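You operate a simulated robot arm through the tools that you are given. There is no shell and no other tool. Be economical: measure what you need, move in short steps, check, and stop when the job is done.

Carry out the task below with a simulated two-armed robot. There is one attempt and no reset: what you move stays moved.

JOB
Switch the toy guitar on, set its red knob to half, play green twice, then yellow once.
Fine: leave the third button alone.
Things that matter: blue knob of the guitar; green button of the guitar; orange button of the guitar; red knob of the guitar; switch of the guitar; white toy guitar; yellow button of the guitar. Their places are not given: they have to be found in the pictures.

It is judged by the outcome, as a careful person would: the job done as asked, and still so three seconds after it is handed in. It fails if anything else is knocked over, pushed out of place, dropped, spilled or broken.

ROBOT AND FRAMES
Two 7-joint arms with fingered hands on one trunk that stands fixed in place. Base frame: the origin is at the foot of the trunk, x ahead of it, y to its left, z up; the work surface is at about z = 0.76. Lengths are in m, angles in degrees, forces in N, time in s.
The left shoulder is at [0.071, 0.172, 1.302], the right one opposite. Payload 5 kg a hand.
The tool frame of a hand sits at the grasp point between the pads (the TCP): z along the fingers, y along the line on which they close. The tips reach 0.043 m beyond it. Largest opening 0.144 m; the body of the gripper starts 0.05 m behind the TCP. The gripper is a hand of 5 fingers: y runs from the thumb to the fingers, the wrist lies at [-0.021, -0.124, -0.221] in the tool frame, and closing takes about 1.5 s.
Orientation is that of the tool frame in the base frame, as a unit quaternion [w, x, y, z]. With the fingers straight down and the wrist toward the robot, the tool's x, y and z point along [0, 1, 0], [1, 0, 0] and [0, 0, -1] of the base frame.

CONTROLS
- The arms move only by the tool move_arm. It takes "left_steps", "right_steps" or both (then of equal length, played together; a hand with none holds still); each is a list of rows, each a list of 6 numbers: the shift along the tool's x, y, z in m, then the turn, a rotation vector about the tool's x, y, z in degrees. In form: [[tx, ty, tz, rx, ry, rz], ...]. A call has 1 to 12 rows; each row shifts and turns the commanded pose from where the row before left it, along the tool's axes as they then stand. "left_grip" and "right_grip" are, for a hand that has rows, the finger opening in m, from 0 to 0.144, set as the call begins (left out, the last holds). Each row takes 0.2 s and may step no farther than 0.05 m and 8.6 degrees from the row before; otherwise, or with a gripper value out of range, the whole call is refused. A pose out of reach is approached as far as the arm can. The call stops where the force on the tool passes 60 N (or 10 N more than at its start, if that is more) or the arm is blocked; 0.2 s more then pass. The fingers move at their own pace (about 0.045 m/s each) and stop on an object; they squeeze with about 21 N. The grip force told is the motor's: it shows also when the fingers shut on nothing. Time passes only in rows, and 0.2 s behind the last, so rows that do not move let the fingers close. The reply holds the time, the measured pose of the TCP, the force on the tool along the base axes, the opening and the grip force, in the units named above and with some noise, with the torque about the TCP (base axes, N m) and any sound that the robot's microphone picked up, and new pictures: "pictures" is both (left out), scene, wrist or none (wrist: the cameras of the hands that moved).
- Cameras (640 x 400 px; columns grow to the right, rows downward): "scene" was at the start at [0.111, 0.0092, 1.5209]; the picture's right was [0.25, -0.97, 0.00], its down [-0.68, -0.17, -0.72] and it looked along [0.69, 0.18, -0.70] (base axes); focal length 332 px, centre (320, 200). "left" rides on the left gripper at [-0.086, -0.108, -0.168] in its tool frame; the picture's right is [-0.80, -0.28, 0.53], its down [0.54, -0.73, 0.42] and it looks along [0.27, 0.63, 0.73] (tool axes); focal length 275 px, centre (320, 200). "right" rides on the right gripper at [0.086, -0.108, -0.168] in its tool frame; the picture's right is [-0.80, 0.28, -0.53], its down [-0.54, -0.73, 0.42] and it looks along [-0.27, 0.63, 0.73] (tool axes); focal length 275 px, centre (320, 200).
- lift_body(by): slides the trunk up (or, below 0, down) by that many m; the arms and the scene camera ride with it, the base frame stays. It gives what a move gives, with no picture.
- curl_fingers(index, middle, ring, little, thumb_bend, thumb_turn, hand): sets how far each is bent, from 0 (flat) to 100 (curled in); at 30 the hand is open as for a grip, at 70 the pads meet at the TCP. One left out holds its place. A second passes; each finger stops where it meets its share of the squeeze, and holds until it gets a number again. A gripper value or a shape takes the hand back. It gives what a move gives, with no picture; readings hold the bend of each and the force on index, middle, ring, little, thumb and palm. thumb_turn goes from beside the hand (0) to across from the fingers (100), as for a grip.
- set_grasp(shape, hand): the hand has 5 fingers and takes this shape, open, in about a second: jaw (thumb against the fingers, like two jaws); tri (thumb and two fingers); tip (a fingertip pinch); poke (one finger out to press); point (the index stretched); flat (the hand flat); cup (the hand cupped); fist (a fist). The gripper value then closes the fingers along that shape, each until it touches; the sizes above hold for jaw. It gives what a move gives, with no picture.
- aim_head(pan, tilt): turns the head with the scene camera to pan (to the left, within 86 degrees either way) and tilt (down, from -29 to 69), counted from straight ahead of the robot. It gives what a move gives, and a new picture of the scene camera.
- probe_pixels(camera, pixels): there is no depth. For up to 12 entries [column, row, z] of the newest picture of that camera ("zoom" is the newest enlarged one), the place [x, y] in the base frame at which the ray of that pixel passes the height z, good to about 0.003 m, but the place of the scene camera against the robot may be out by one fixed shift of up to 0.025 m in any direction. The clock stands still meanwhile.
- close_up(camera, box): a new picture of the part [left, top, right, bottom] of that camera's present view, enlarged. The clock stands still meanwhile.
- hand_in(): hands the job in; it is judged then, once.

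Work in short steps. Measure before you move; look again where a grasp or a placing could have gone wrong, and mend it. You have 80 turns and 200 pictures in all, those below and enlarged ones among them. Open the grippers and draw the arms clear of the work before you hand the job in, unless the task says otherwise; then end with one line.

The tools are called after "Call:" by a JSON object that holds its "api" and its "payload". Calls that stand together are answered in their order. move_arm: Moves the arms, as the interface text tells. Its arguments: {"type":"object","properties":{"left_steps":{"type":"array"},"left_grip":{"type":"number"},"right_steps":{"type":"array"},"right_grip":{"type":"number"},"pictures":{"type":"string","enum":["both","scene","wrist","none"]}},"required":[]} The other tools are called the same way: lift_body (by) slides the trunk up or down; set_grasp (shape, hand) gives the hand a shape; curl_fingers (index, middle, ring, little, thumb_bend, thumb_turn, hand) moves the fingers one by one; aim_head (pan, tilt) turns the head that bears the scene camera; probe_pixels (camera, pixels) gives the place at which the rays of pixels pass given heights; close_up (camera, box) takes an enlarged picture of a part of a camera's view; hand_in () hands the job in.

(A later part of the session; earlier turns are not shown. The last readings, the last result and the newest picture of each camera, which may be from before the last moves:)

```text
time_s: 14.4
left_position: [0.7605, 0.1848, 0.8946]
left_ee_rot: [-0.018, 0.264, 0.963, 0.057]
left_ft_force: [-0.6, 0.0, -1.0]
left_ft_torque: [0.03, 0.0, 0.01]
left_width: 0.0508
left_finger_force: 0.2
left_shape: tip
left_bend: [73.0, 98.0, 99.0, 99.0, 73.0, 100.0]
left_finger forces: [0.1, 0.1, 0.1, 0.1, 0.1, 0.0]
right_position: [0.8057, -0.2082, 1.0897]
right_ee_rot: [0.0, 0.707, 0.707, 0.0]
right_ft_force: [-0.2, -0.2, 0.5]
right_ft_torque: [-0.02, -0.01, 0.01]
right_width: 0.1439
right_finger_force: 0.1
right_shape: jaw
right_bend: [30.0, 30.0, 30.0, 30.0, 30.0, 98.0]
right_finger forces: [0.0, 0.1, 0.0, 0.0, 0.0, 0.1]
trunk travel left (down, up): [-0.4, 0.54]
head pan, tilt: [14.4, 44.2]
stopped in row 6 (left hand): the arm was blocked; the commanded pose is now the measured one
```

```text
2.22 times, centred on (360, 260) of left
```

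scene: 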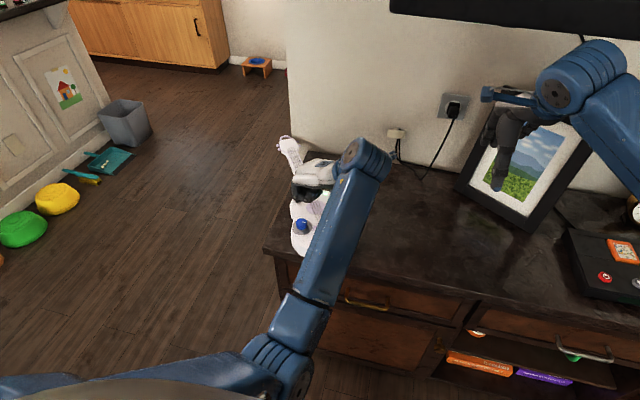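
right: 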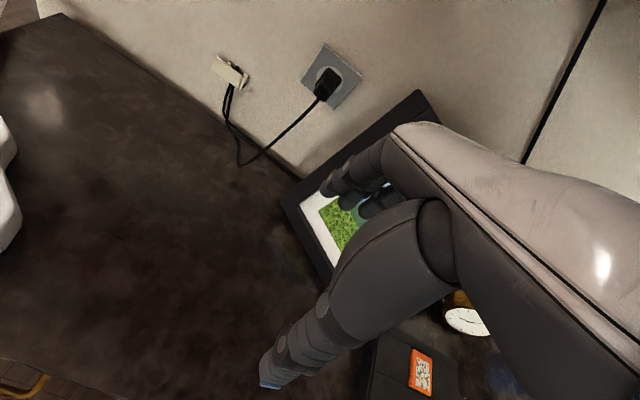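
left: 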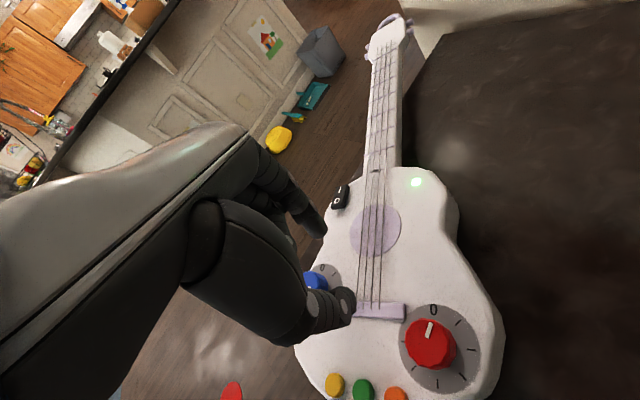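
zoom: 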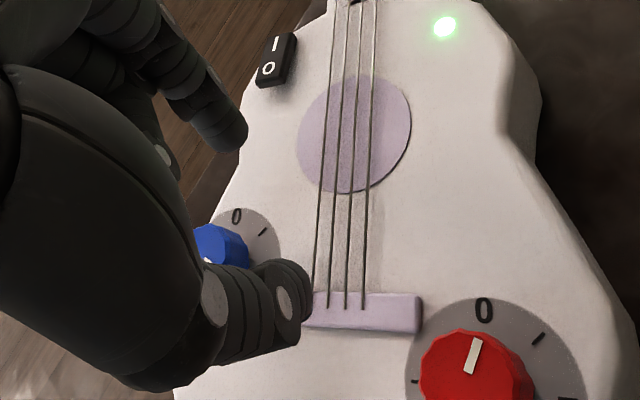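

The arm hit a joint limit at this yaw. I lift first, then unwind the yaw to zero (and the small tilt).

Call:
{"api": "move_arm", "payload": {"left_steps": [[0, 0, -0.04, 0, 0, 0], [0, 0, -0.04, 0, 0, 0], [0, 0, 0, 0.47, -0.91, 8.46], [0, 0, 0, 0.47, -0.91, 8.46], [0, 0, 0, 0.47, -0.91, 8.46], [0, 0, 0, 0.47, -0.91, 8.46], [0, 0, 0, 0.47, -0.91, 8.46], [0, 0, 0, 0.47, -0.91, 8.46], [0, 0, 0, 0.47, -0.91, 8.46], [0, 0, 0, 0, 0, 0]]}}

```text
time_s: 16.6
left_position: [0.7588, 0.1935, 0.9691]
left_ee_rot: [-0.011, 0.703, 0.711, 0.008]
left_ft_force: [0.6, 0.4, 1.2]
left_ft_torque: [0.0, 0.01, 0.01]
left_width: 0.0506
left_finger_force: 0.0
left_shape: tip
left_bend: [73.0, 98.0, 99.0, 99.0, 73.0, 100.0]
left_finger forces: [0.0, 0.1, 0.1, 0.0, 0.0, 0.0]
right_position: [0.8051, -0.2085, 1.0908]
right_ee_rot: [0.0, 0.707, 0.707, 0.0]
right_ft_force: [-1.0, -0.7, -0.2]
right_ft_torque: [-0.01, -0.01, 0.05]
right_width: 0.1436
right_finger_force: 0.1
right_shape: jaw
right_bend: [30.0, 30.0, 30.0, 30.0, 30.0, 98.0]
right_finger forces: [0.0, 0.0, 0.0, 0.0, 0.0, 0.1]
trunk travel left (down, up): [-0.4, 0.54]
head pan, tilt: [14.4, 44.2]
```

scene: 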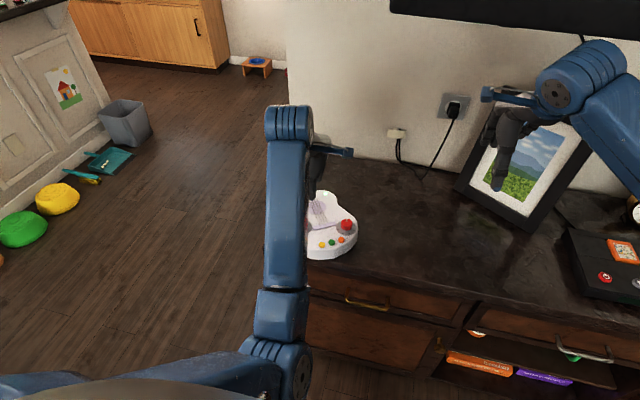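
left: 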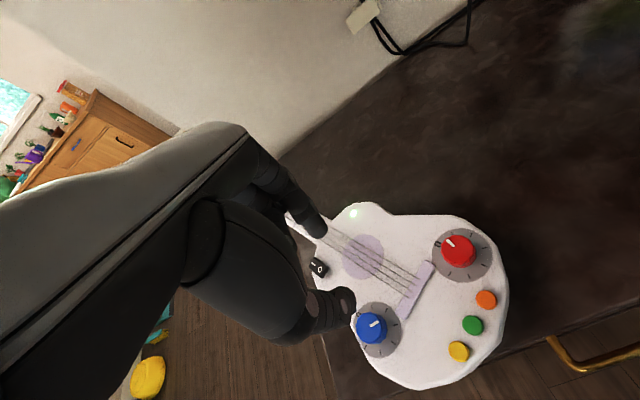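

Yaw is zero again. I move over the knob at height, and look from the wrist camera.

Call:
{"api": "move_arm", "payload": {"left_steps": [[-0.0235, -0.002, 0.01, 0, 0, 0], [-0.0235, -0.001, 0.01, 0, 0, 0], [-0.0235, -0.001, 0.01, 0, 0, 0], [-0.0235, -0.001, 0.01, 0, 0, 0], [0, 0, 0, 0, 0, 0]]}}

Call:
{"api": "close_up", "payload": {"camera": "left", "box": [260, 170, 460, 350]}}

```text
time_s: 18.0
left_position: [0.7735, 0.1479, 0.9491]
left_ee_rot: [-0.019, 0.688, 0.724, 0.046]
left_ft_force: [-0.2, -0.7, -0.1]
left_ft_torque: [0.0, -0.01, 0.03]
left_width: 0.0506
left_finger_force: 0.1
left_shape: tip
left_bend: [73.0, 98.0, 99.0, 99.0, 73.0, 100.0]
left_finger forces: [0.1, 0.1, 0.0, 0.1, 0.0, 0.0]
right_position: [0.8061, -0.2074, 1.0906]
right_ee_rot: [0.0, 0.707, 0.707, 0.0]
right_ft_force: [-0.7, 0.5, -0.1]
right_ft_torque: [-0.01, -0.01, 0.01]
right_width: 0.1437
right_finger_force: 0.1
right_shape: jaw
right_bend: [30.0, 30.0, 30.0, 30.0, 30.0, 98.0]
right_finger forces: [0.0, 0.1, 0.0, 0.0, 0.0, 0.1]
trunk travel left (down, up): [-0.4, 0.54]
head pan, tilt: [14.4, 44.2]
stopped in row 5 (left hand): the arm was blocked; the commanded pose is now the measured one
```

scene: 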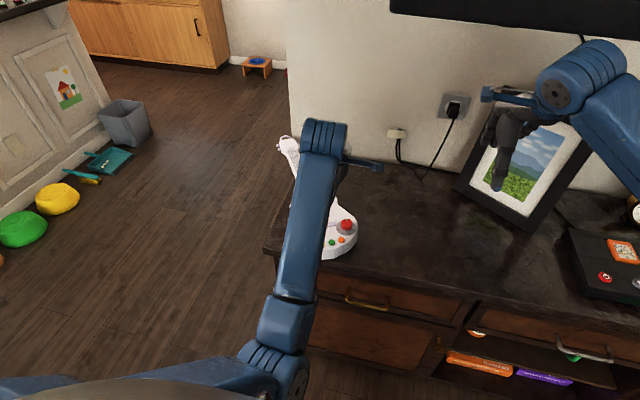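
left: 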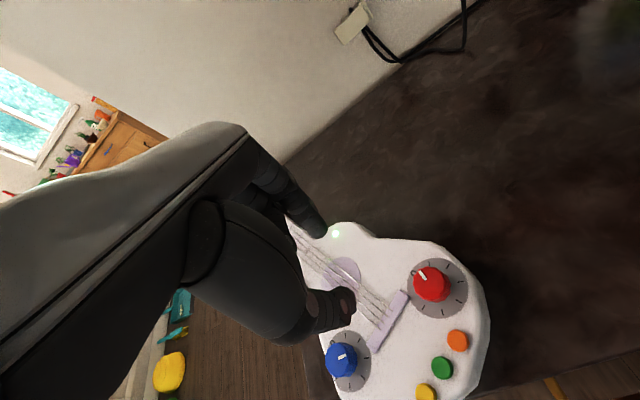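

```text
2.22 times, centred on (360, 260) of left
```

zoom: 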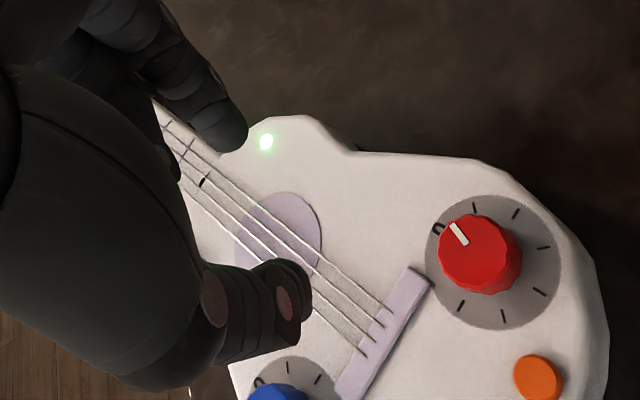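

The left arm blocks at y≈0.15 with this yaw. A clockwise yaw brings the wrist toward the left shoulder and should give more reach; I turn there, fixing the tilt.

Call:
{"api": "move_arm", "payload": {"left_steps": [[0.01, 0, -0.02, 0, 0, 0], [0, 0, 0, 0.05, -0.97, 7.15], [0, 0, 0, 0.05, -0.97, 7.15], [0, 0, 0, 0.05, -0.97, 7.15], [0, 0, 0, 0.05, -0.97, 7.15], [0, 0, 0, 0.05, -0.97, 7.15], [0, 0, 0, 0.05, -0.97, 7.15], [0, 0, 0, 0, 0, 0]], "pictures": "scene"}}

```text
time_s: 19.8
left_position: [0.7724, 0.1537, 0.9698]
left_ee_rot: [0.002, 0.907, 0.42, -0.001]
left_ft_force: [-0.2, -0.5, 0.6]
left_ft_torque: [-0.02, -0.01, -0.01]
left_width: 0.0509
left_finger_force: 0.0
left_shape: tip
left_bend: [73.0, 98.0, 99.0, 99.0, 73.0, 100.0]
left_finger forces: [0.0, 0.1, 0.1, 0.0, 0.0, 0.1]
right_position: [0.805, -0.2082, 1.0908]
right_ee_rot: [0.0, 0.707, 0.707, 0.0]
right_ft_force: [0.2, 1.4, -0.2]
right_ft_torque: [0.01, -0.03, 0.02]
right_width: 0.1435
right_finger_force: 0.1
right_shape: jaw
right_bend: [30.0, 30.0, 30.0, 30.0, 30.0, 98.0]
right_finger forces: [0.1, 0.0, 0.1, 0.0, 0.0, 0.0]
trunk travel left (down, up): [-0.4, 0.54]
head pan, tilt: [14.4, 44.2]
```

scene: 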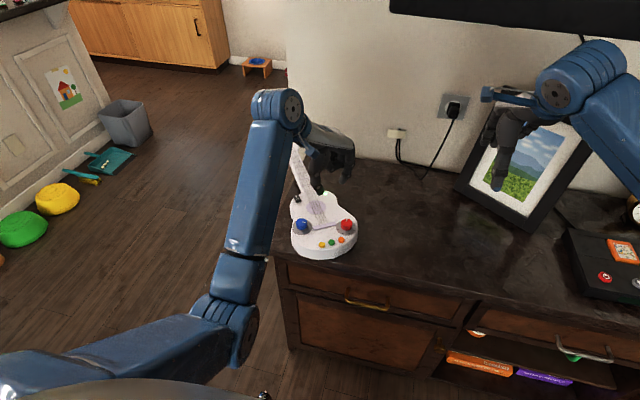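

That pose is reached cleanly. I now move over the knob with this yaw.

Call:
{"api": "move_arm", "payload": {"left_steps": [[-0.0264, 0.0104, 0.02, 0, 0, 0], [-0.0264, 0.0104, 0.02, 0, 0, 0], [0, 0, 0, 0, 0, 0]]}}

Call:
{"api": "close_up", "payload": {"camera": "left", "box": [260, 170, 460, 350]}}

Call:
{"api": "close_up", "payload": {"camera": "scene", "box": [280, 130, 390, 260]}}

```text
time_s: 20.6
left_position: [0.7559, 0.1002, 0.9305]
left_ee_rot: [0.003, 0.907, 0.421, -0.001]
left_ft_force: [-0.1, -0.3, -0.2]
left_ft_torque: [0.0, 0.02, -0.01]
left_width: 0.0508
left_finger_force: 0.1
left_shape: tip
left_bend: [73.0, 98.0, 99.0, 99.0, 73.0, 100.0]
left_finger forces: [0.0, 0.0, 0.0, 0.0, 0.1, 0.0]
right_position: [0.8061, -0.2072, 1.0897]
right_ee_rot: [0.0, 0.707, 0.707, 0.0]
right_ft_force: [0.0, 0.1, 0.3]
right_ft_torque: [0.02, -0.02, -0.04]
right_width: 0.1437
right_finger_force: 0.0
right_shape: jaw
right_bend: [30.0, 30.0, 30.0, 30.0, 30.0, 98.0]
right_finger forces: [0.0, 0.1, 0.1, 0.0, 0.1, 0.0]
trunk travel left (down, up): [-0.4, 0.54]
head pan, tilt: [14.4, 44.2]
```

scene: 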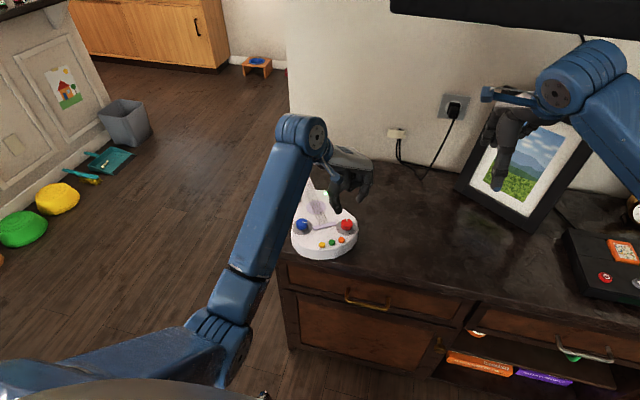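
left: 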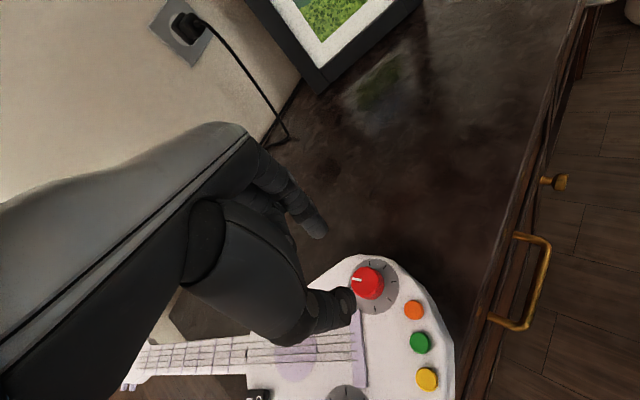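

```text
2.22 times, centred on (360, 260) of left
```

zoom: 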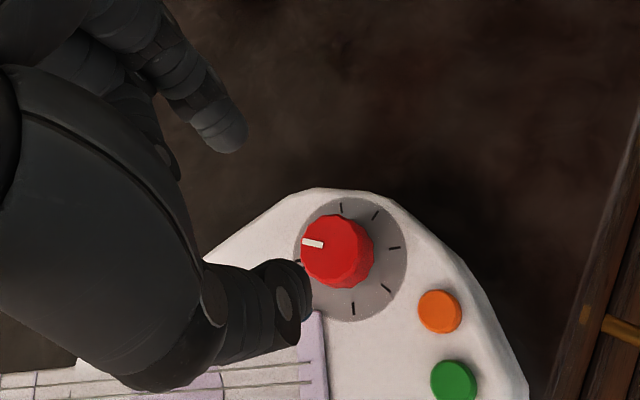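

```text
3.08 times, centred on (335, 195) of scene
```

zoom: 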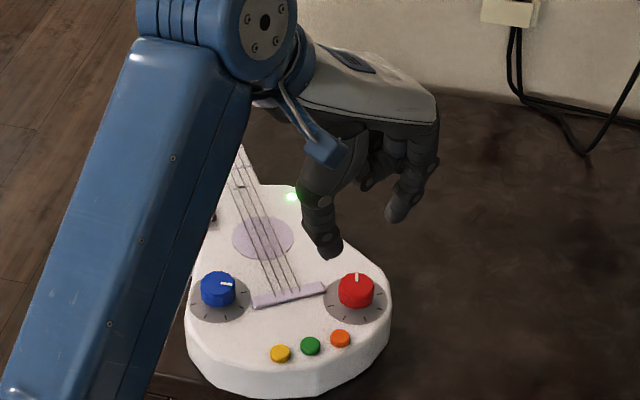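

Good alignment: tips straddle the knob line. I open slightly more and descend 5.5 cm, then check.

Call:
{"api": "move_arm", "payload": {"left_steps": [[0, -0.0, 0.02, 0, 0, 0], [0, 0, 0.02, 0, 0, 0], [0, 0, 0.015, 0, 0, 0], [0, 0, 0, 0, 0, 0]], "left_grip": 0.055, "pictures": "none"}}

Call:
{"api": "close_up", "payload": {"camera": "left", "box": [260, 190, 420, 340]}}

Call:
{"api": "close_up", "payload": {"camera": "scene", "box": [300, 170, 390, 260]}}

```text
time_s: 21.6
left_position: [0.7552, 0.0994, 0.8741]
left_ee_rot: [0.002, 0.907, 0.421, -0.001]
left_ft_force: [-0.7, 0.4, 0.2]
left_ft_torque: [-0.01, 0.0, -0.04]
left_width: 0.0546
left_finger_force: 0.0
left_shape: tip
left_bend: [73.0, 98.0, 99.0, 99.0, 73.0, 100.0]
left_finger forces: [0.0, 0.0, 0.0, 0.0, 0.0, 0.1]
right_position: [0.8065, -0.2071, 1.0904]
right_ee_rot: [0.0, 0.707, 0.707, 0.0]
right_ft_force: [0.8, 0.1, 0.5]
right_ft_torque: [-0.02, -0.01, -0.03]
right_width: 0.1435
right_finger_force: 0.1
right_shape: jaw
right_bend: [30.0, 30.0, 30.0, 30.0, 30.0, 98.0]
right_finger forces: [0.0, 0.0, 0.1, 0.1, 0.1, 0.0]
trunk travel left (down, up): [-0.4, 0.54]
head pan, tilt: [14.4, 44.2]
```

```text
2.67 times, centred on (340, 265) of left
```

zoom: 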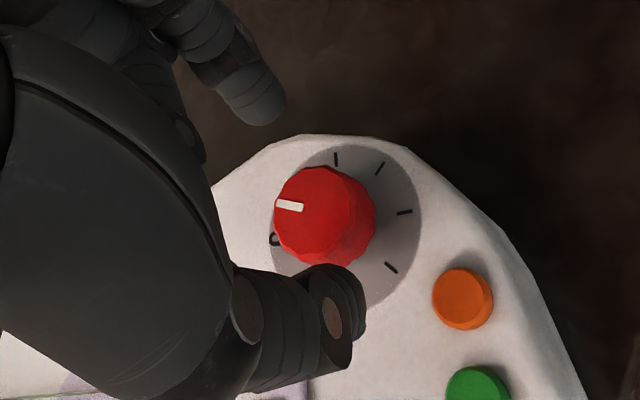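

```text
4.44 times, centred on (345, 215) of scene
```

zoom: 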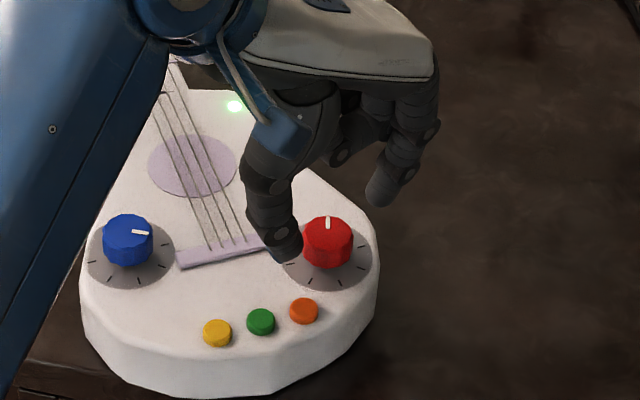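

Alignment in the wrist view looks right. I lower another 14 mm carefully.

Call:
{"api": "move_arm", "payload": {"left_steps": [[0, 0, 0.007, 0, 0, 0], [0, 0, 0.007, 0, 0, 0], [0, 0, 0, 0, 0, 0]], "pictures": "none"}}

Call:
{"api": "close_up", "payload": {"camera": "left", "box": [260, 190, 420, 340]}}

Call:
{"api": "close_up", "payload": {"camera": "scene", "box": [300, 170, 390, 260]}}

```text
time_s: 22.4
left_position: [0.7558, 0.0986, 0.8607]
left_ee_rot: [0.003, 0.907, 0.421, 0.0]
left_ft_force: [-0.1, 0.2, -0.5]
left_ft_torque: [0.03, 0.01, -0.03]
left_width: 0.0545
left_finger_force: 0.0
left_shape: tip
left_bend: [73.0, 98.0, 99.0, 99.0, 73.0, 100.0]
left_finger forces: [0.0, 0.1, 0.0, 0.0, 0.0, 0.1]
right_position: [0.8058, -0.2078, 1.0895]
right_ee_rot: [0.0, 0.708, 0.707, 0.0]
right_ft_force: [0.2, -0.8, 0.4]
right_ft_torque: [-0.01, 0.0, 0.01]
right_width: 0.1437
right_finger_force: 0.2
right_shape: jaw
right_bend: [30.0, 30.0, 30.0, 30.0, 30.0, 98.0]
right_finger forces: [0.0, 0.0, 0.1, 0.1, 0.0, 0.0]
trunk travel left (down, up): [-0.4, 0.54]
head pan, tilt: [14.4, 44.2]
```

```text
2.67 times, centred on (340, 265) of left
```

zoom: 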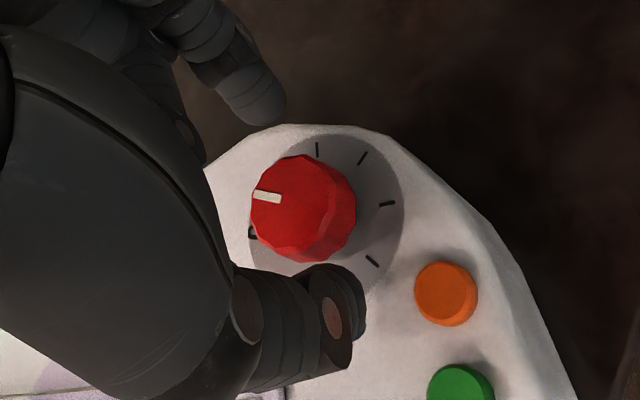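

```text
4.44 times, centred on (345, 215) of scene
```

zoom: 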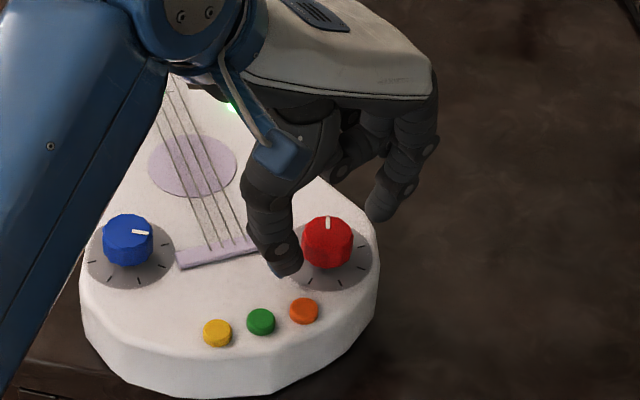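

Knob is ~4 mm closer to the thumb than to the index. I shift 3 mm thumb-ward, lower 5 mm, then close gently.

Call:
{"api": "move_arm", "payload": {"left_steps": [[0, -0.003, 0.005, 0, 0, 0], [0, 0, 0, 0, 0, 0]], "pictures": "none"}}

Call:
{"api": "move_arm", "payload": {"left_steps": [[0, 0, 0, 0, 0, 0], [0, 0, 0, 0, 0, 0], [0, 0, 0, 0, 0, 0]], "left_grip": 0.034, "pictures": "none"}}

Call:
{"api": "close_up", "payload": {"camera": "left", "box": [260, 190, 420, 340]}}

Call:
{"api": "close_up", "payload": {"camera": "scene", "box": [300, 170, 390, 260]}}

```text
time_s: 23.0
left_position: [0.7551, 0.1011, 0.8556]
left_ee_rot: [0.002, 0.907, 0.421, -0.001]
left_ft_force: [0.7, -0.9, -0.5]
left_ft_torque: [-0.01, -0.02, 0.0]
left_width: 0.0546
left_finger_force: 0.0
left_shape: tip
left_bend: [73.0, 98.0, 99.0, 99.0, 73.0, 100.0]
left_finger forces: [0.0, 0.1, 0.0, 0.0, 0.1, 0.1]
right_position: [0.8055, -0.2075, 1.0907]
right_ee_rot: [0.0, 0.707, 0.708, 0.0]
right_ft_force: [-1.6, -0.2, -1.1]
right_ft_torque: [0.01, 0.04, 0.0]
right_width: 0.1435
right_finger_force: 0.1
right_shape: jaw
right_bend: [30.0, 30.0, 30.0, 30.0, 30.0, 98.0]
right_finger forces: [0.0, 0.0, 0.0, 0.0, 0.0, 0.0]
trunk travel left (down, up): [-0.4, 0.54]
head pan, tilt: [14.4, 44.2]
```

```text
time_s: 23.8
left_position: [0.7541, 0.1011, 0.8566]
left_ee_rot: [0.003, 0.907, 0.421, -0.001]
left_ft_force: [1.0, 0.3, -0.3]
left_ft_torque: [0.02, 0.01, -0.02]
left_width: 0.0348
left_finger_force: 0.0
left_shape: tip
left_bend: [73.0, 98.0, 99.0, 99.0, 74.0, 100.0]
left_finger forces: [0.0, 0.0, 0.1, 0.0, 0.0, 0.0]
right_position: [0.8054, -0.207, 1.091]
right_ee_rot: [0.0, 0.707, 0.707, 0.0]
right_ft_force: [-0.7, 0.9, -0.8]
right_ft_torque: [-0.02, 0.02, 0.01]
right_width: 0.144
right_finger_force: 0.0
right_shape: jaw
right_bend: [30.0, 30.0, 30.0, 30.0, 30.0, 98.0]
right_finger forces: [0.1, 0.0, 0.1, 0.0, 0.0, 0.0]
trunk travel left (down, up): [-0.4, 0.54]
head pan, tilt: [14.4, 44.2]
```

```text
2.67 times, centred on (340, 265) of left
```

zoom: 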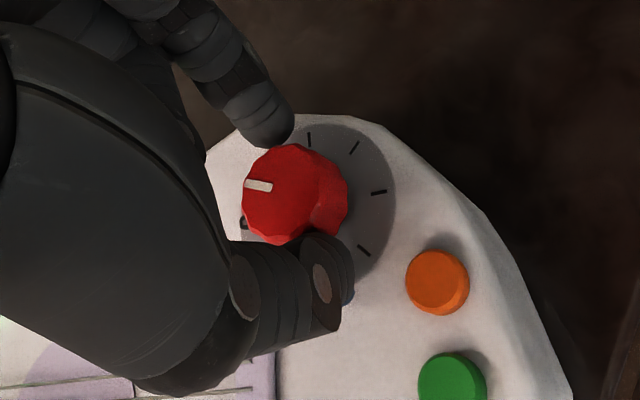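

```text
4.44 times, centred on (345, 215) of scene
```

zoom: 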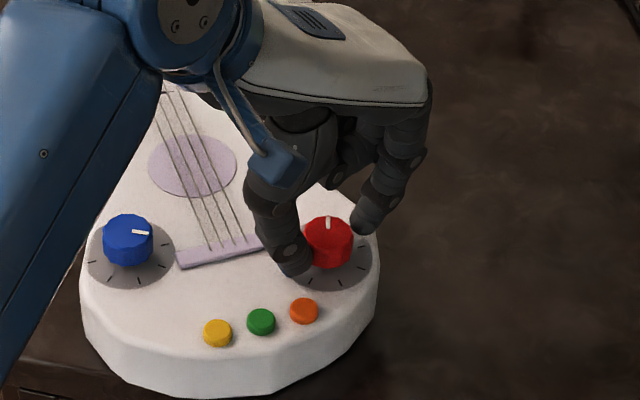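

Centred on the knob. I close on it and begin turning clockwise with a modest first stroke.

Call:
{"api": "move_arm", "payload": {"left_steps": [[0, 0, 0, 0, 0, 0], [0, 0, 0, 0, 0, 0], [0, 0, 0, 0, 0, 0], [0, 0, 0, 0, 0, 0], [0, 0, 0, 0, 0, 6], [0, 0, 0, 0, 0, 6], [0, 0, 0, 0, 0, 6], [0, 0, 0, 0, 0, 0]], "left_grip": 0.022, "pictures": "none"}}

Call:
{"api": "close_up", "payload": {"camera": "left", "box": [260, 190, 420, 340]}}

Call:
{"api": "close_up", "payload": {"camera": "scene", "box": [300, 170, 390, 260]}}

```text
time_s: 25.6
left_position: [0.7529, 0.1015, 0.8569]
left_ee_rot: [0.003, 0.962, 0.274, 0.0]
left_ft_force: [-0.4, 1.0, -0.3]
left_ft_torque: [0.0, 0.03, 0.01]
left_width: 0.0227
left_finger_force: 0.1
left_shape: tip
left_bend: [72.0, 98.0, 99.0, 99.0, 73.0, 100.0]
left_finger forces: [1.7, 0.0, 0.0, 0.1, 2.1, 0.0]
right_position: [0.8061, -0.2074, 1.0916]
right_ee_rot: [0.0, 0.708, 0.706, -0.001]
right_ft_force: [0.1, 0.3, 0.5]
right_ft_torque: [0.0, -0.04, -0.03]
right_width: 0.1437
right_finger_force: 0.0
right_shape: jaw
right_bend: [30.0, 30.0, 30.0, 30.0, 30.0, 98.0]
right_finger forces: [0.0, 0.0, 0.1, 0.0, 0.0, 0.0]
trunk travel left (down, up): [-0.4, 0.54]
head pan, tilt: [14.4, 44.2]
```

```text
2.67 times, centred on (340, 265) of left
```

zoom: 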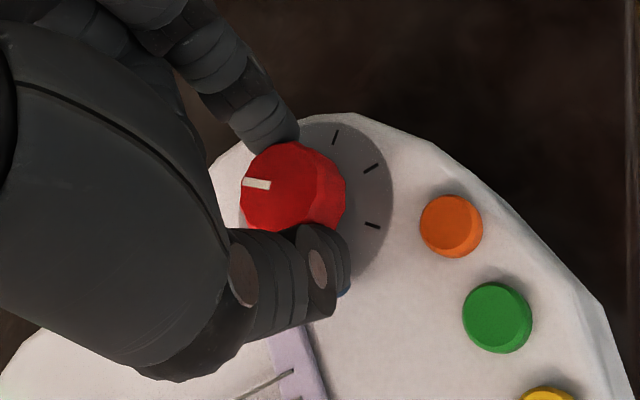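

```text
4.44 times, centred on (345, 215) of scene
```

zoom: 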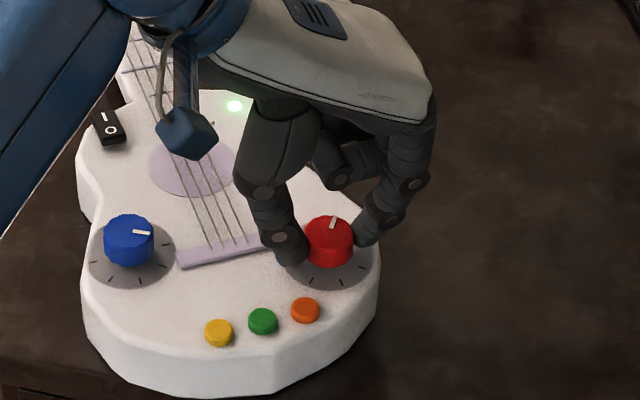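

The knob turned with the hand and the guitar stayed. I continue turning clockwise by 42°.

Call:
{"api": "move_arm", "payload": {"left_steps": [[0, 0, 0, 0, 0, 6], [0, 0, 0, 0, 0, 6], [0, 0, 0, 0, 0, 6], [0, 0, 0, 0, 0, 6], [0, 0, 0, 0, 0, 6], [0, 0, 0, 0, 0, 6], [0, 0, 0, 0, 0, 6], [0, 0, 0, 0, 0, 0]], "pictures": "none"}}

Call:
{"api": "close_up", "payload": {"camera": "left", "box": [260, 190, 420, 340]}}

Call:
{"api": "close_up", "payload": {"camera": "scene", "box": [300, 170, 390, 260]}}

```text
time_s: 27.4
left_position: [0.7529, 0.101, 0.8558]
left_ee_rot: [0.003, 0.996, -0.089, 0.001]
left_ft_force: [-0.5, 0.5, 0.7]
left_ft_torque: [0.05, 0.03, -0.01]
left_width: 0.0224
left_finger_force: 0.1
left_shape: tip
left_bend: [72.0, 98.0, 99.0, 99.0, 73.0, 100.0]
left_finger forces: [1.6, 0.0, 0.0, 0.1, 2.3, 0.0]
right_position: [0.8063, -0.2079, 1.091]
right_ee_rot: [-0.001, 0.708, 0.707, 0.0]
right_ft_force: [1.0, 0.5, 0.3]
right_ft_torque: [0.0, -0.01, -0.01]
right_width: 0.1437
right_finger_force: 0.0
right_shape: jaw
right_bend: [30.0, 30.0, 30.0, 30.0, 30.0, 98.0]
right_finger forces: [0.0, 0.1, 0.1, 0.0, 0.0, 0.0]
trunk travel left (down, up): [-0.4, 0.54]
head pan, tilt: [14.4, 44.2]
```

```text
2.67 times, centred on (340, 265) of left
```

zoom: 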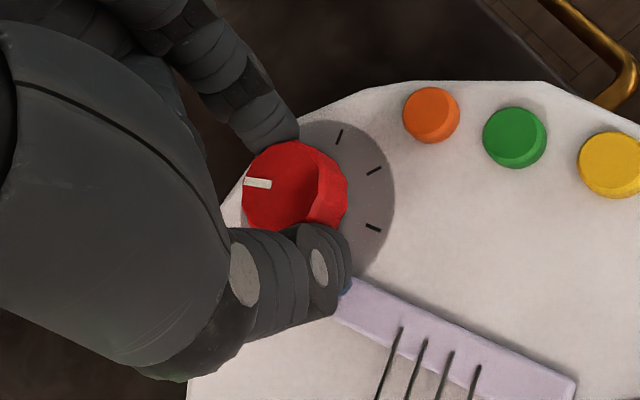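

```text
4.44 times, centred on (345, 215) of scene
```

zoom: 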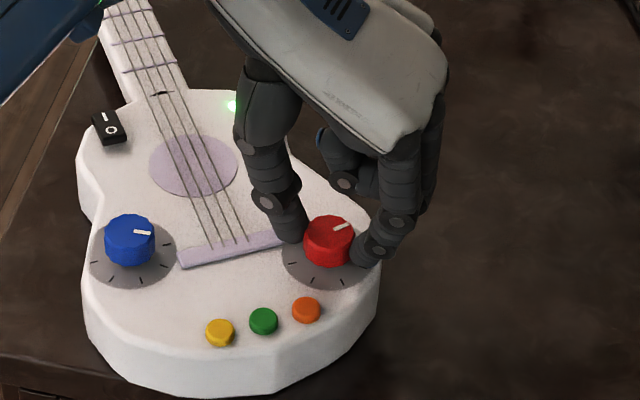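

Pointer now turned 60° (about -44°). About 61° remains; I continue 30° and see whether the wrist still follows.

Call:
{"api": "move_arm", "payload": {"left_steps": [[0, 0, 0, 0, 0, 6], [0, 0, 0, 0, 0, 6], [0, 0, 0, 0, 0, 6], [0, 0, 0, 0, 0, 6], [0, 0, 0, 0, 0, 6], [0, 0, 0, 0, 0, 0]], "pictures": "none"}}

Call:
{"api": "close_up", "payload": {"camera": "scene", "box": [300, 170, 390, 260]}}

```text
time_s: 28.8
left_position: [0.7523, 0.1013, 0.856]
left_ee_rot: [0.002, 0.939, -0.345, 0.001]
left_ft_force: [0.3, 0.9, 2.6]
left_ft_torque: [0.01, -0.01, 0.03]
left_width: 0.0227
left_finger_force: 0.0
left_shape: tip
left_bend: [72.0, 98.0, 99.0, 99.0, 73.0, 100.0]
left_finger forces: [1.8, 0.0, 0.0, 0.0, 2.6, 0.0]
right_position: [0.8046, -0.207, 1.0916]
right_ee_rot: [0.0, 0.708, 0.706, -0.001]
right_ft_force: [-0.5, 0.2, 0.2]
right_ft_torque: [-0.02, -0.01, 0.0]
right_width: 0.1437
right_finger_force: 0.1
right_shape: jaw
right_bend: [30.0, 30.0, 30.0, 30.0, 30.0, 98.0]
right_finger forces: [0.1, 0.0, 0.1, 0.1, 0.1, 0.1]
trunk travel left (down, up): [-0.4, 0.54]
head pan, tilt: [14.4, 44.2]
```

```text
4.44 times, centred on (345, 215) of scene
```

zoom: 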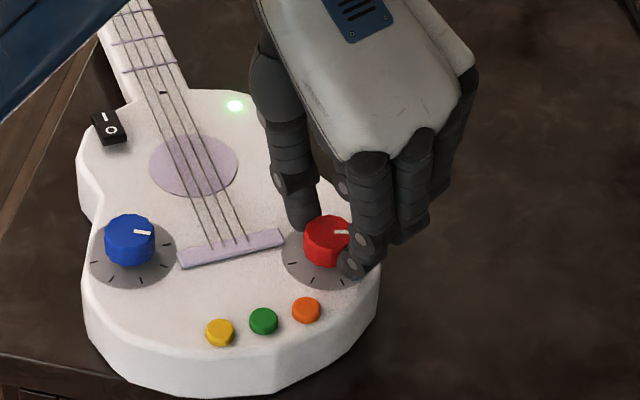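

Still following (pointer ≈ -74°). I continue 18° more.

Call:
{"api": "move_arm", "payload": {"left_steps": [[0, 0, 0, 0, 0, 6], [0, 0, 0, 0, 0, 6], [0, 0, 0, 0, 0, 6], [0, 0, 0, 0, 0, 0]], "pictures": "none"}}

Call:
{"api": "close_up", "payload": {"camera": "scene", "box": [300, 170, 390, 260]}}

Call:
{"api": "close_up", "payload": {"camera": "left", "box": [260, 190, 420, 340]}}

```text
time_s: 29.8
left_position: [0.7518, 0.101, 0.8567]
left_ee_rot: [0.003, 0.873, -0.487, 0.002]
left_ft_force: [1.3, 1.1, 0.8]
left_ft_torque: [0.02, -0.02, 0.03]
left_width: 0.0223
left_finger_force: 0.1
left_shape: tip
left_bend: [72.0, 98.0, 99.0, 99.0, 73.0, 100.0]
left_finger forces: [1.1, 0.1, 0.0, 0.0, 2.6, 0.0]
right_position: [0.8063, -0.2077, 1.091]
right_ee_rot: [0.0, 0.707, 0.707, 0.0]
right_ft_force: [-0.5, -0.4, -0.6]
right_ft_torque: [-0.02, 0.01, 0.0]
right_width: 0.1431
right_finger_force: 0.0
right_shape: jaw
right_bend: [30.0, 30.0, 30.0, 30.0, 30.0, 98.0]
right_finger forces: [0.1, 0.0, 0.0, 0.1, 0.0, 0.0]
trunk travel left (down, up): [-0.4, 0.54]
head pan, tilt: [14.4, 44.2]
```

```text
4.44 times, centred on (345, 215) of scene
```

zoom: 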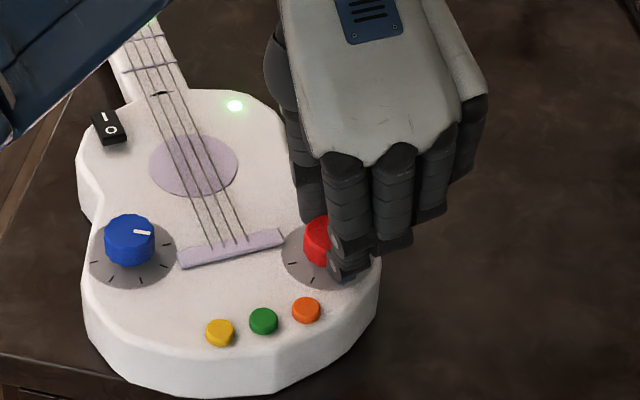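

```text
2.67 times, centred on (340, 265) of left
```

zoom: 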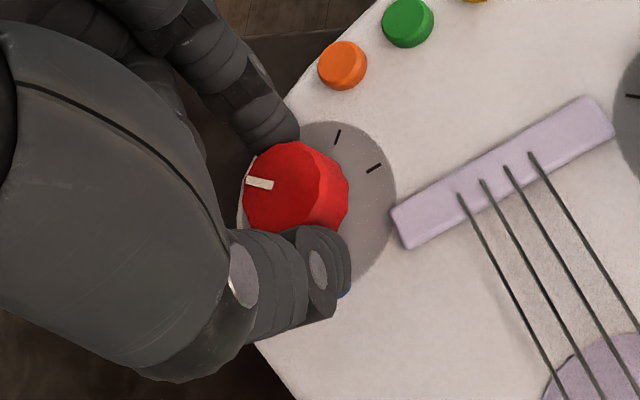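

Pointer ≈ -92°; I turn 14° more, then open and lift a little to inspect.

Call:
{"api": "move_arm", "payload": {"left_steps": [[0, 0, 0, 0, 0, 7], [0, 0, 0, 0, 0, 7], [0, 0, 0, 0, 0, 0]], "pictures": "none"}}

Call:
{"api": "move_arm", "payload": {"left_steps": [[0, 0, 0, 0, 0, 0], [0, 0, 0, 0, 0, 0], [0, 0, 0, 0, 0, 0]], "left_grip": 0.045, "pictures": "none"}}

Call:
{"api": "close_up", "payload": {"camera": "left", "box": [260, 190, 420, 340]}}

```text
time_s: 30.6
left_position: [0.7521, 0.1011, 0.8568]
left_ee_rot: [0.002, 0.807, -0.59, 0.001]
left_ft_force: [1.7, 0.6, 0.6]
left_ft_torque: [-0.03, -0.06, 0.0]
left_width: 0.0222
left_finger_force: 0.1
left_shape: tip
left_bend: [72.0, 98.0, 99.0, 99.0, 73.0, 100.0]
left_finger forces: [1.0, 0.0, 0.1, 0.0, 2.6, 0.0]
right_position: [0.8049, -0.2078, 1.0902]
right_ee_rot: [0.0, 0.707, 0.707, 0.0]
right_ft_force: [-0.3, 0.6, -0.4]
right_ft_torque: [0.01, 0.04, 0.0]
right_width: 0.1435
right_finger_force: 0.0
right_shape: jaw
right_bend: [30.0, 30.0, 30.0, 30.0, 30.0, 98.0]
right_finger forces: [0.0, 0.1, 0.0, 0.1, 0.1, 0.1]
trunk travel left (down, up): [-0.4, 0.54]
head pan, tilt: [14.4, 44.2]
```

```text
time_s: 31.4
left_position: [0.7521, 0.1003, 0.8562]
left_ee_rot: [0.002, 0.808, -0.589, 0.002]
left_ft_force: [0.0, -0.7, -0.4]
left_ft_torque: [0.0, -0.01, -0.01]
left_width: 0.0441
left_finger_force: 0.0
left_shape: tip
left_bend: [73.0, 98.0, 99.0, 99.0, 74.0, 100.0]
left_finger forces: [0.1, 0.0, 0.0, 0.0, 0.0, 0.0]
right_position: [0.8058, -0.2079, 1.0913]
right_ee_rot: [0.0, 0.707, 0.707, 0.0]
right_ft_force: [-1.1, 0.5, -1.3]
right_ft_torque: [-0.01, 0.03, 0.03]
right_width: 0.1439
right_finger_force: 0.1
right_shape: jaw
right_bend: [30.0, 30.0, 30.0, 30.0, 30.0, 98.0]
right_finger forces: [0.0, 0.0, 0.0, 0.1, 0.0, 0.0]
trunk travel left (down, up): [-0.4, 0.54]
head pan, tilt: [14.4, 44.2]
```

```text
2.67 times, centred on (340, 265) of left
```

zoom: 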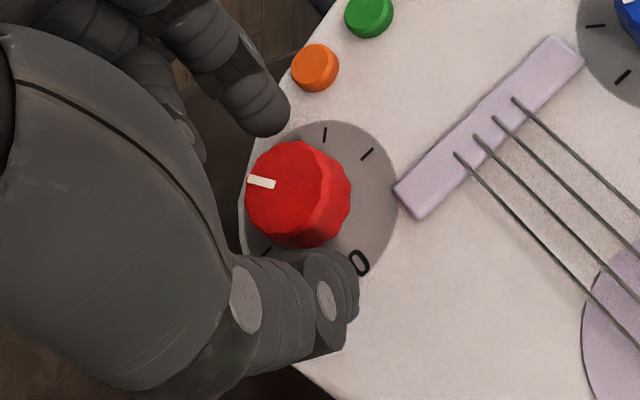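

Fingers released; index near but not on the orange button. I lift straight up and inspect.

Call:
{"api": "move_arm", "payload": {"left_steps": [[0, 0, -0.02, 0, 0, 0], [0, 0, -0.04, 0, 0, 0], [0, 0, -0.04, 0, 0, 0], [0, 0, 0, 0, 0, 0]]}}

Call:
{"api": "close_up", "payload": {"camera": "left", "box": [320, 190, 480, 340]}}

Call:
{"api": "close_up", "payload": {"camera": "scene", "box": [280, 180, 370, 260]}}

```text
time_s: 32.4
left_position: [0.7526, 0.103, 0.9537]
left_ee_rot: [0.003, 0.808, -0.589, 0.001]
left_ft_force: [0.0, 0.6, 0.2]
left_ft_torque: [-0.01, 0.02, -0.02]
left_width: 0.0446
left_finger_force: 0.2
left_shape: tip
left_bend: [73.0, 98.0, 99.0, 99.0, 74.0, 100.0]
left_finger forces: [0.0, 0.0, 0.1, 0.0, 0.0, 0.1]
right_position: [0.8073, -0.2063, 1.0906]
right_ee_rot: [0.001, 0.707, 0.707, 0.0]
right_ft_force: [-0.6, 0.4, -0.2]
right_ft_torque: [-0.03, 0.02, 0.02]
right_width: 0.1434
right_finger_force: 0.0
right_shape: jaw
right_bend: [30.0, 30.0, 30.0, 30.0, 30.0, 98.0]
right_finger forces: [0.1, 0.0, 0.1, 0.0, 0.1, 0.0]
trunk travel left (down, up): [-0.4, 0.54]
head pan, tilt: [14.4, 44.2]
```

scene: 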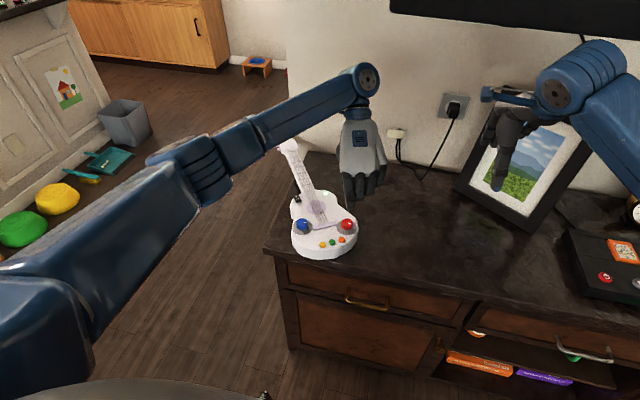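
left: 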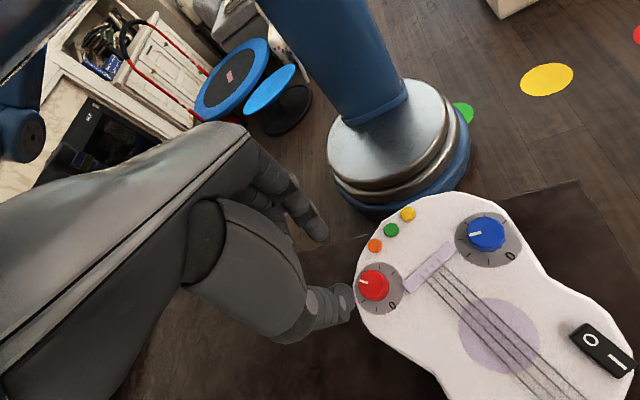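

```text
2.67 times, centred on (400, 265) of left
```

zoom: 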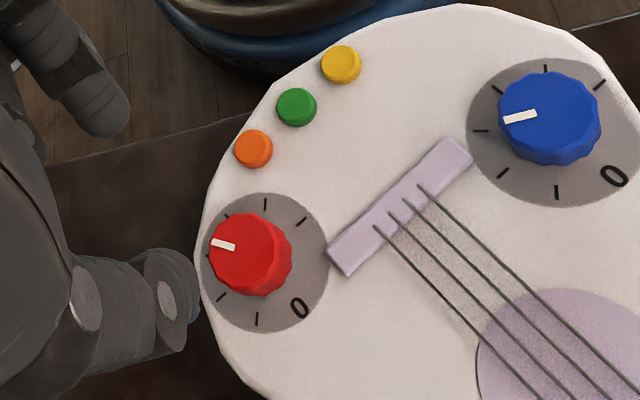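

```text
5.00 times, centred on (325, 220) of scene
```

zoom: 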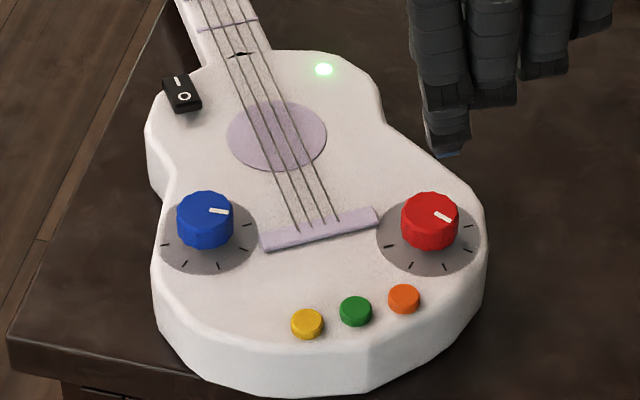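

I measure the pointer direction against the dial in base axes.

Call:
{"api": "close_up", "payload": {"camera": "left", "box": [345, 255, 415, 320]}}

Call:
{"api": "close_up", "payload": {"camera": "left", "box": [320, 190, 480, 340]}}

Call:
{"api": "probe_pixels", "payload": {"camera": "zoom", "pixels": [[213, 241, 0.822], [235, 247, 0.822], [209, 250, 0.822], [291, 245, 0.822], [250, 213, 0.822], [250, 280, 0.822], [300, 307, 0.803], [257, 320, 0.803], [222, 297, 0.803], [227, 216, 0.803], [265, 203, 0.803], [301, 221, 0.803]]}}

```text
6.15 times, centred on (380, 288) of left
```

zoom: 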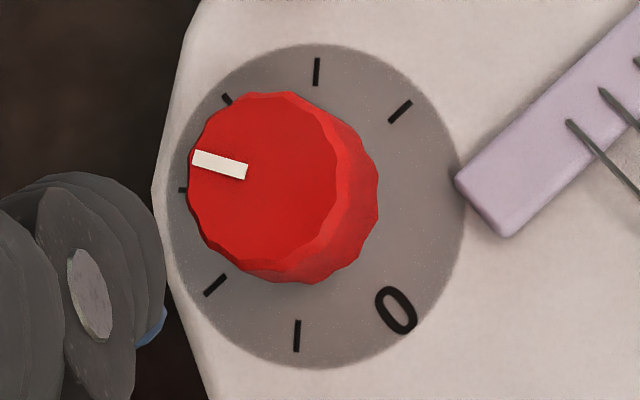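

```text
2.67 times, centred on (400, 265) of left
```

zoom: 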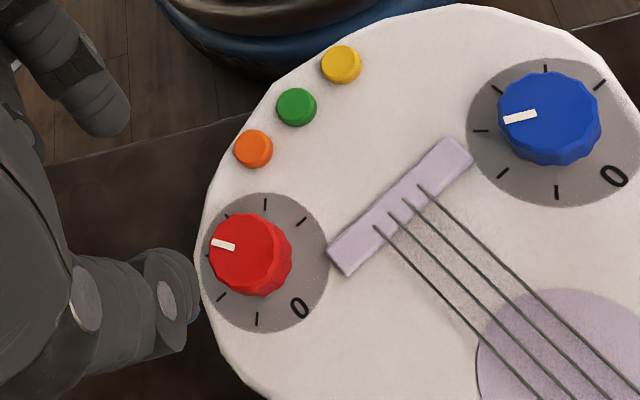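

```text
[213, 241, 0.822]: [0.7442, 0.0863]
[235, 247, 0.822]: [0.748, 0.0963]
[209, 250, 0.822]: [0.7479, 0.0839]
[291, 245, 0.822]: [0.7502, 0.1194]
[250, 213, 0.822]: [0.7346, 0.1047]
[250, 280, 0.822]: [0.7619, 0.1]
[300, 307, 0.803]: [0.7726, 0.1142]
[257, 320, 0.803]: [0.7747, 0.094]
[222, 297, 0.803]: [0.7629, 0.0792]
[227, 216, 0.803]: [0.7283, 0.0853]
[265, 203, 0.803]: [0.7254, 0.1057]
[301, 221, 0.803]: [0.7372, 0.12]
```

Pointer is at about -111° versus the half tick at -103° — 8° too far. I go back down the same way, grip, and turn back 8°.

Call:
{"api": "move_arm", "payload": {"left_steps": [[0, 0, 0.04, 0, 0, 0], [0, 0, 0.04, 0, 0, 0], [0, 0, 0.018, 0, 0, 0], [0, 0, 0, 0, 0, 0]], "left_grip": 0.045, "pictures": "none"}}

Call:
{"api": "close_up", "payload": {"camera": "left", "box": [260, 190, 420, 340]}}

```text
time_s: 33.4
left_position: [0.7524, 0.101, 0.8568]
left_ee_rot: [0.002, 0.808, -0.589, 0.002]
left_ft_force: [-0.5, -0.9, 0.0]
left_ft_torque: [-0.01, 0.0, 0.0]
left_width: 0.0446
left_finger_force: 0.0
left_shape: tip
left_bend: [73.0, 98.0, 99.0, 99.0, 74.0, 100.0]
left_finger forces: [0.0, 0.1, 0.0, 0.1, 0.0, 0.0]
right_position: [0.8067, -0.2074, 1.0913]
right_ee_rot: [-0.001, 0.708, 0.707, 0.0]
right_ft_force: [-0.1, 0.2, 0.6]
right_ft_torque: [0.01, -0.03, 0.0]
right_width: 0.1436
right_finger_force: 0.1
right_shape: jaw
right_bend: [30.0, 30.0, 30.0, 30.0, 30.0, 98.0]
right_finger forces: [0.0, 0.0, 0.0, 0.0, 0.0, 0.1]
trunk travel left (down, up): [-0.4, 0.54]
head pan, tilt: [14.4, 44.2]
```

```text
2.67 times, centred on (340, 265) of left
```

zoom: 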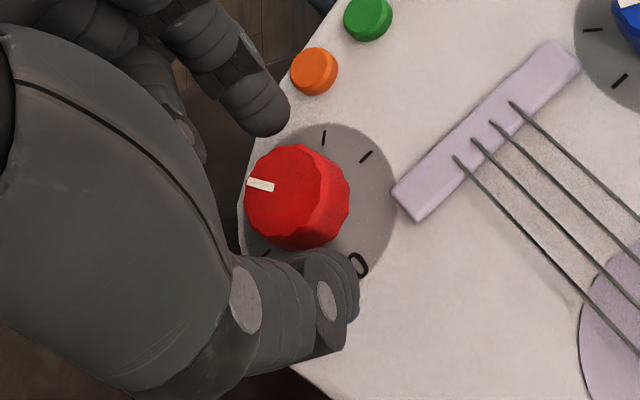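

Back around the knob as before. I close, turn back 8°, wait, open, and lift.

Call:
{"api": "move_arm", "payload": {"left_steps": [[0, 0, 0, 0, 0, 0], [0, 0, 0, 0, 0, 0], [0, 0, 0, 0, 0, 0], [0, 0, 0, 0, 0, 0], [0, 0, 0, 0, 0, -4], [0, 0, 0, 0, 0, -4], [0, 0, 0, 0, 0, 0], [0, 0, 0, 0, 0, 0]], "left_grip": 0.022, "pictures": "none"}}

Call:
{"api": "move_arm", "payload": {"left_steps": [[0, 0, 0, 0, 0, 0], [0, 0, 0, 0, 0, 0], [0, 0, 0, 0, 0, 0], [0, 0, -0.02, 0, 0, 0], [0, 0, -0.04, 0, 0, 0], [0, 0, -0.04, 0, 0, 0], [0, 0, 0, 0, 0, 0]], "left_grip": 0.045, "pictures": "none"}}

Call:
{"api": "close_up", "payload": {"camera": "left", "box": [345, 255, 415, 320]}}

```text
time_s: 35.2
left_position: [0.7517, 0.1019, 0.8577]
left_ee_rot: [0.002, 0.847, -0.532, 0.001]
left_ft_force: [1.0, 0.9, 0.9]
left_ft_torque: [0.06, -0.01, -0.02]
left_width: 0.0229
left_finger_force: 0.0
left_shape: tip
left_bend: [72.0, 98.0, 99.0, 99.0, 73.0, 100.0]
left_finger forces: [1.1, 0.0, 0.1, 0.0, 2.5, 0.0]
right_position: [0.8059, -0.2083, 1.0914]
right_ee_rot: [0.0, 0.708, 0.707, 0.0]
right_ft_force: [-0.2, -0.4, -0.1]
right_ft_torque: [-0.02, 0.02, 0.01]
right_width: 0.1436
right_finger_force: 0.0
right_shape: jaw
right_bend: [30.0, 30.0, 30.0, 30.0, 30.0, 98.0]
right_finger forces: [0.0, 0.1, 0.0, 0.1, 0.0, 0.1]
trunk travel left (down, up): [-0.4, 0.54]
head pan, tilt: [14.4, 44.2]
```

```text
time_s: 36.8
left_position: [0.7518, 0.102, 0.9566]
left_ee_rot: [0.003, 0.848, -0.531, 0.001]
left_ft_force: [-0.3, -0.2, -0.9]
left_ft_torque: [0.03, 0.0, 0.01]
left_width: 0.0445
left_finger_force: 0.1
left_shape: tip
left_bend: [73.0, 98.0, 99.0, 99.0, 74.0, 100.0]
left_finger forces: [0.1, 0.1, 0.0, 0.0, 0.0, 0.0]
right_position: [0.8062, -0.2076, 1.0891]
right_ee_rot: [0.001, 0.707, 0.707, 0.0]
right_ft_force: [0.5, -0.1, 0.1]
right_ft_torque: [-0.02, -0.01, 0.02]
right_width: 0.1437
right_finger_force: 0.1
right_shape: jaw
right_bend: [30.0, 30.0, 30.0, 30.0, 30.0, 98.0]
right_finger forces: [0.0, 0.0, 0.0, 0.0, 0.1, 0.1]
trunk travel left (down, up): [-0.4, 0.54]
head pan, tilt: [14.4, 44.2]
```

```text
6.15 times, centred on (380, 288) of left
```

zoom: 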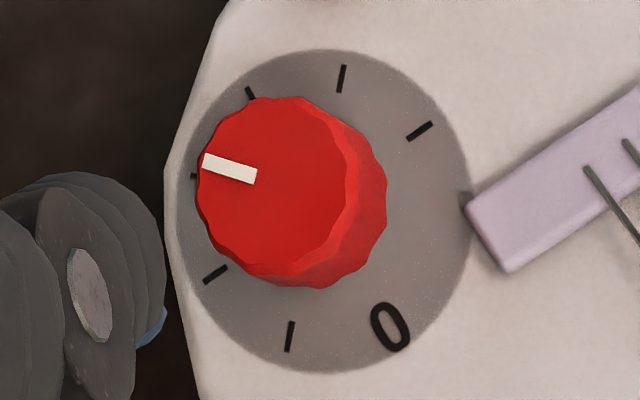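

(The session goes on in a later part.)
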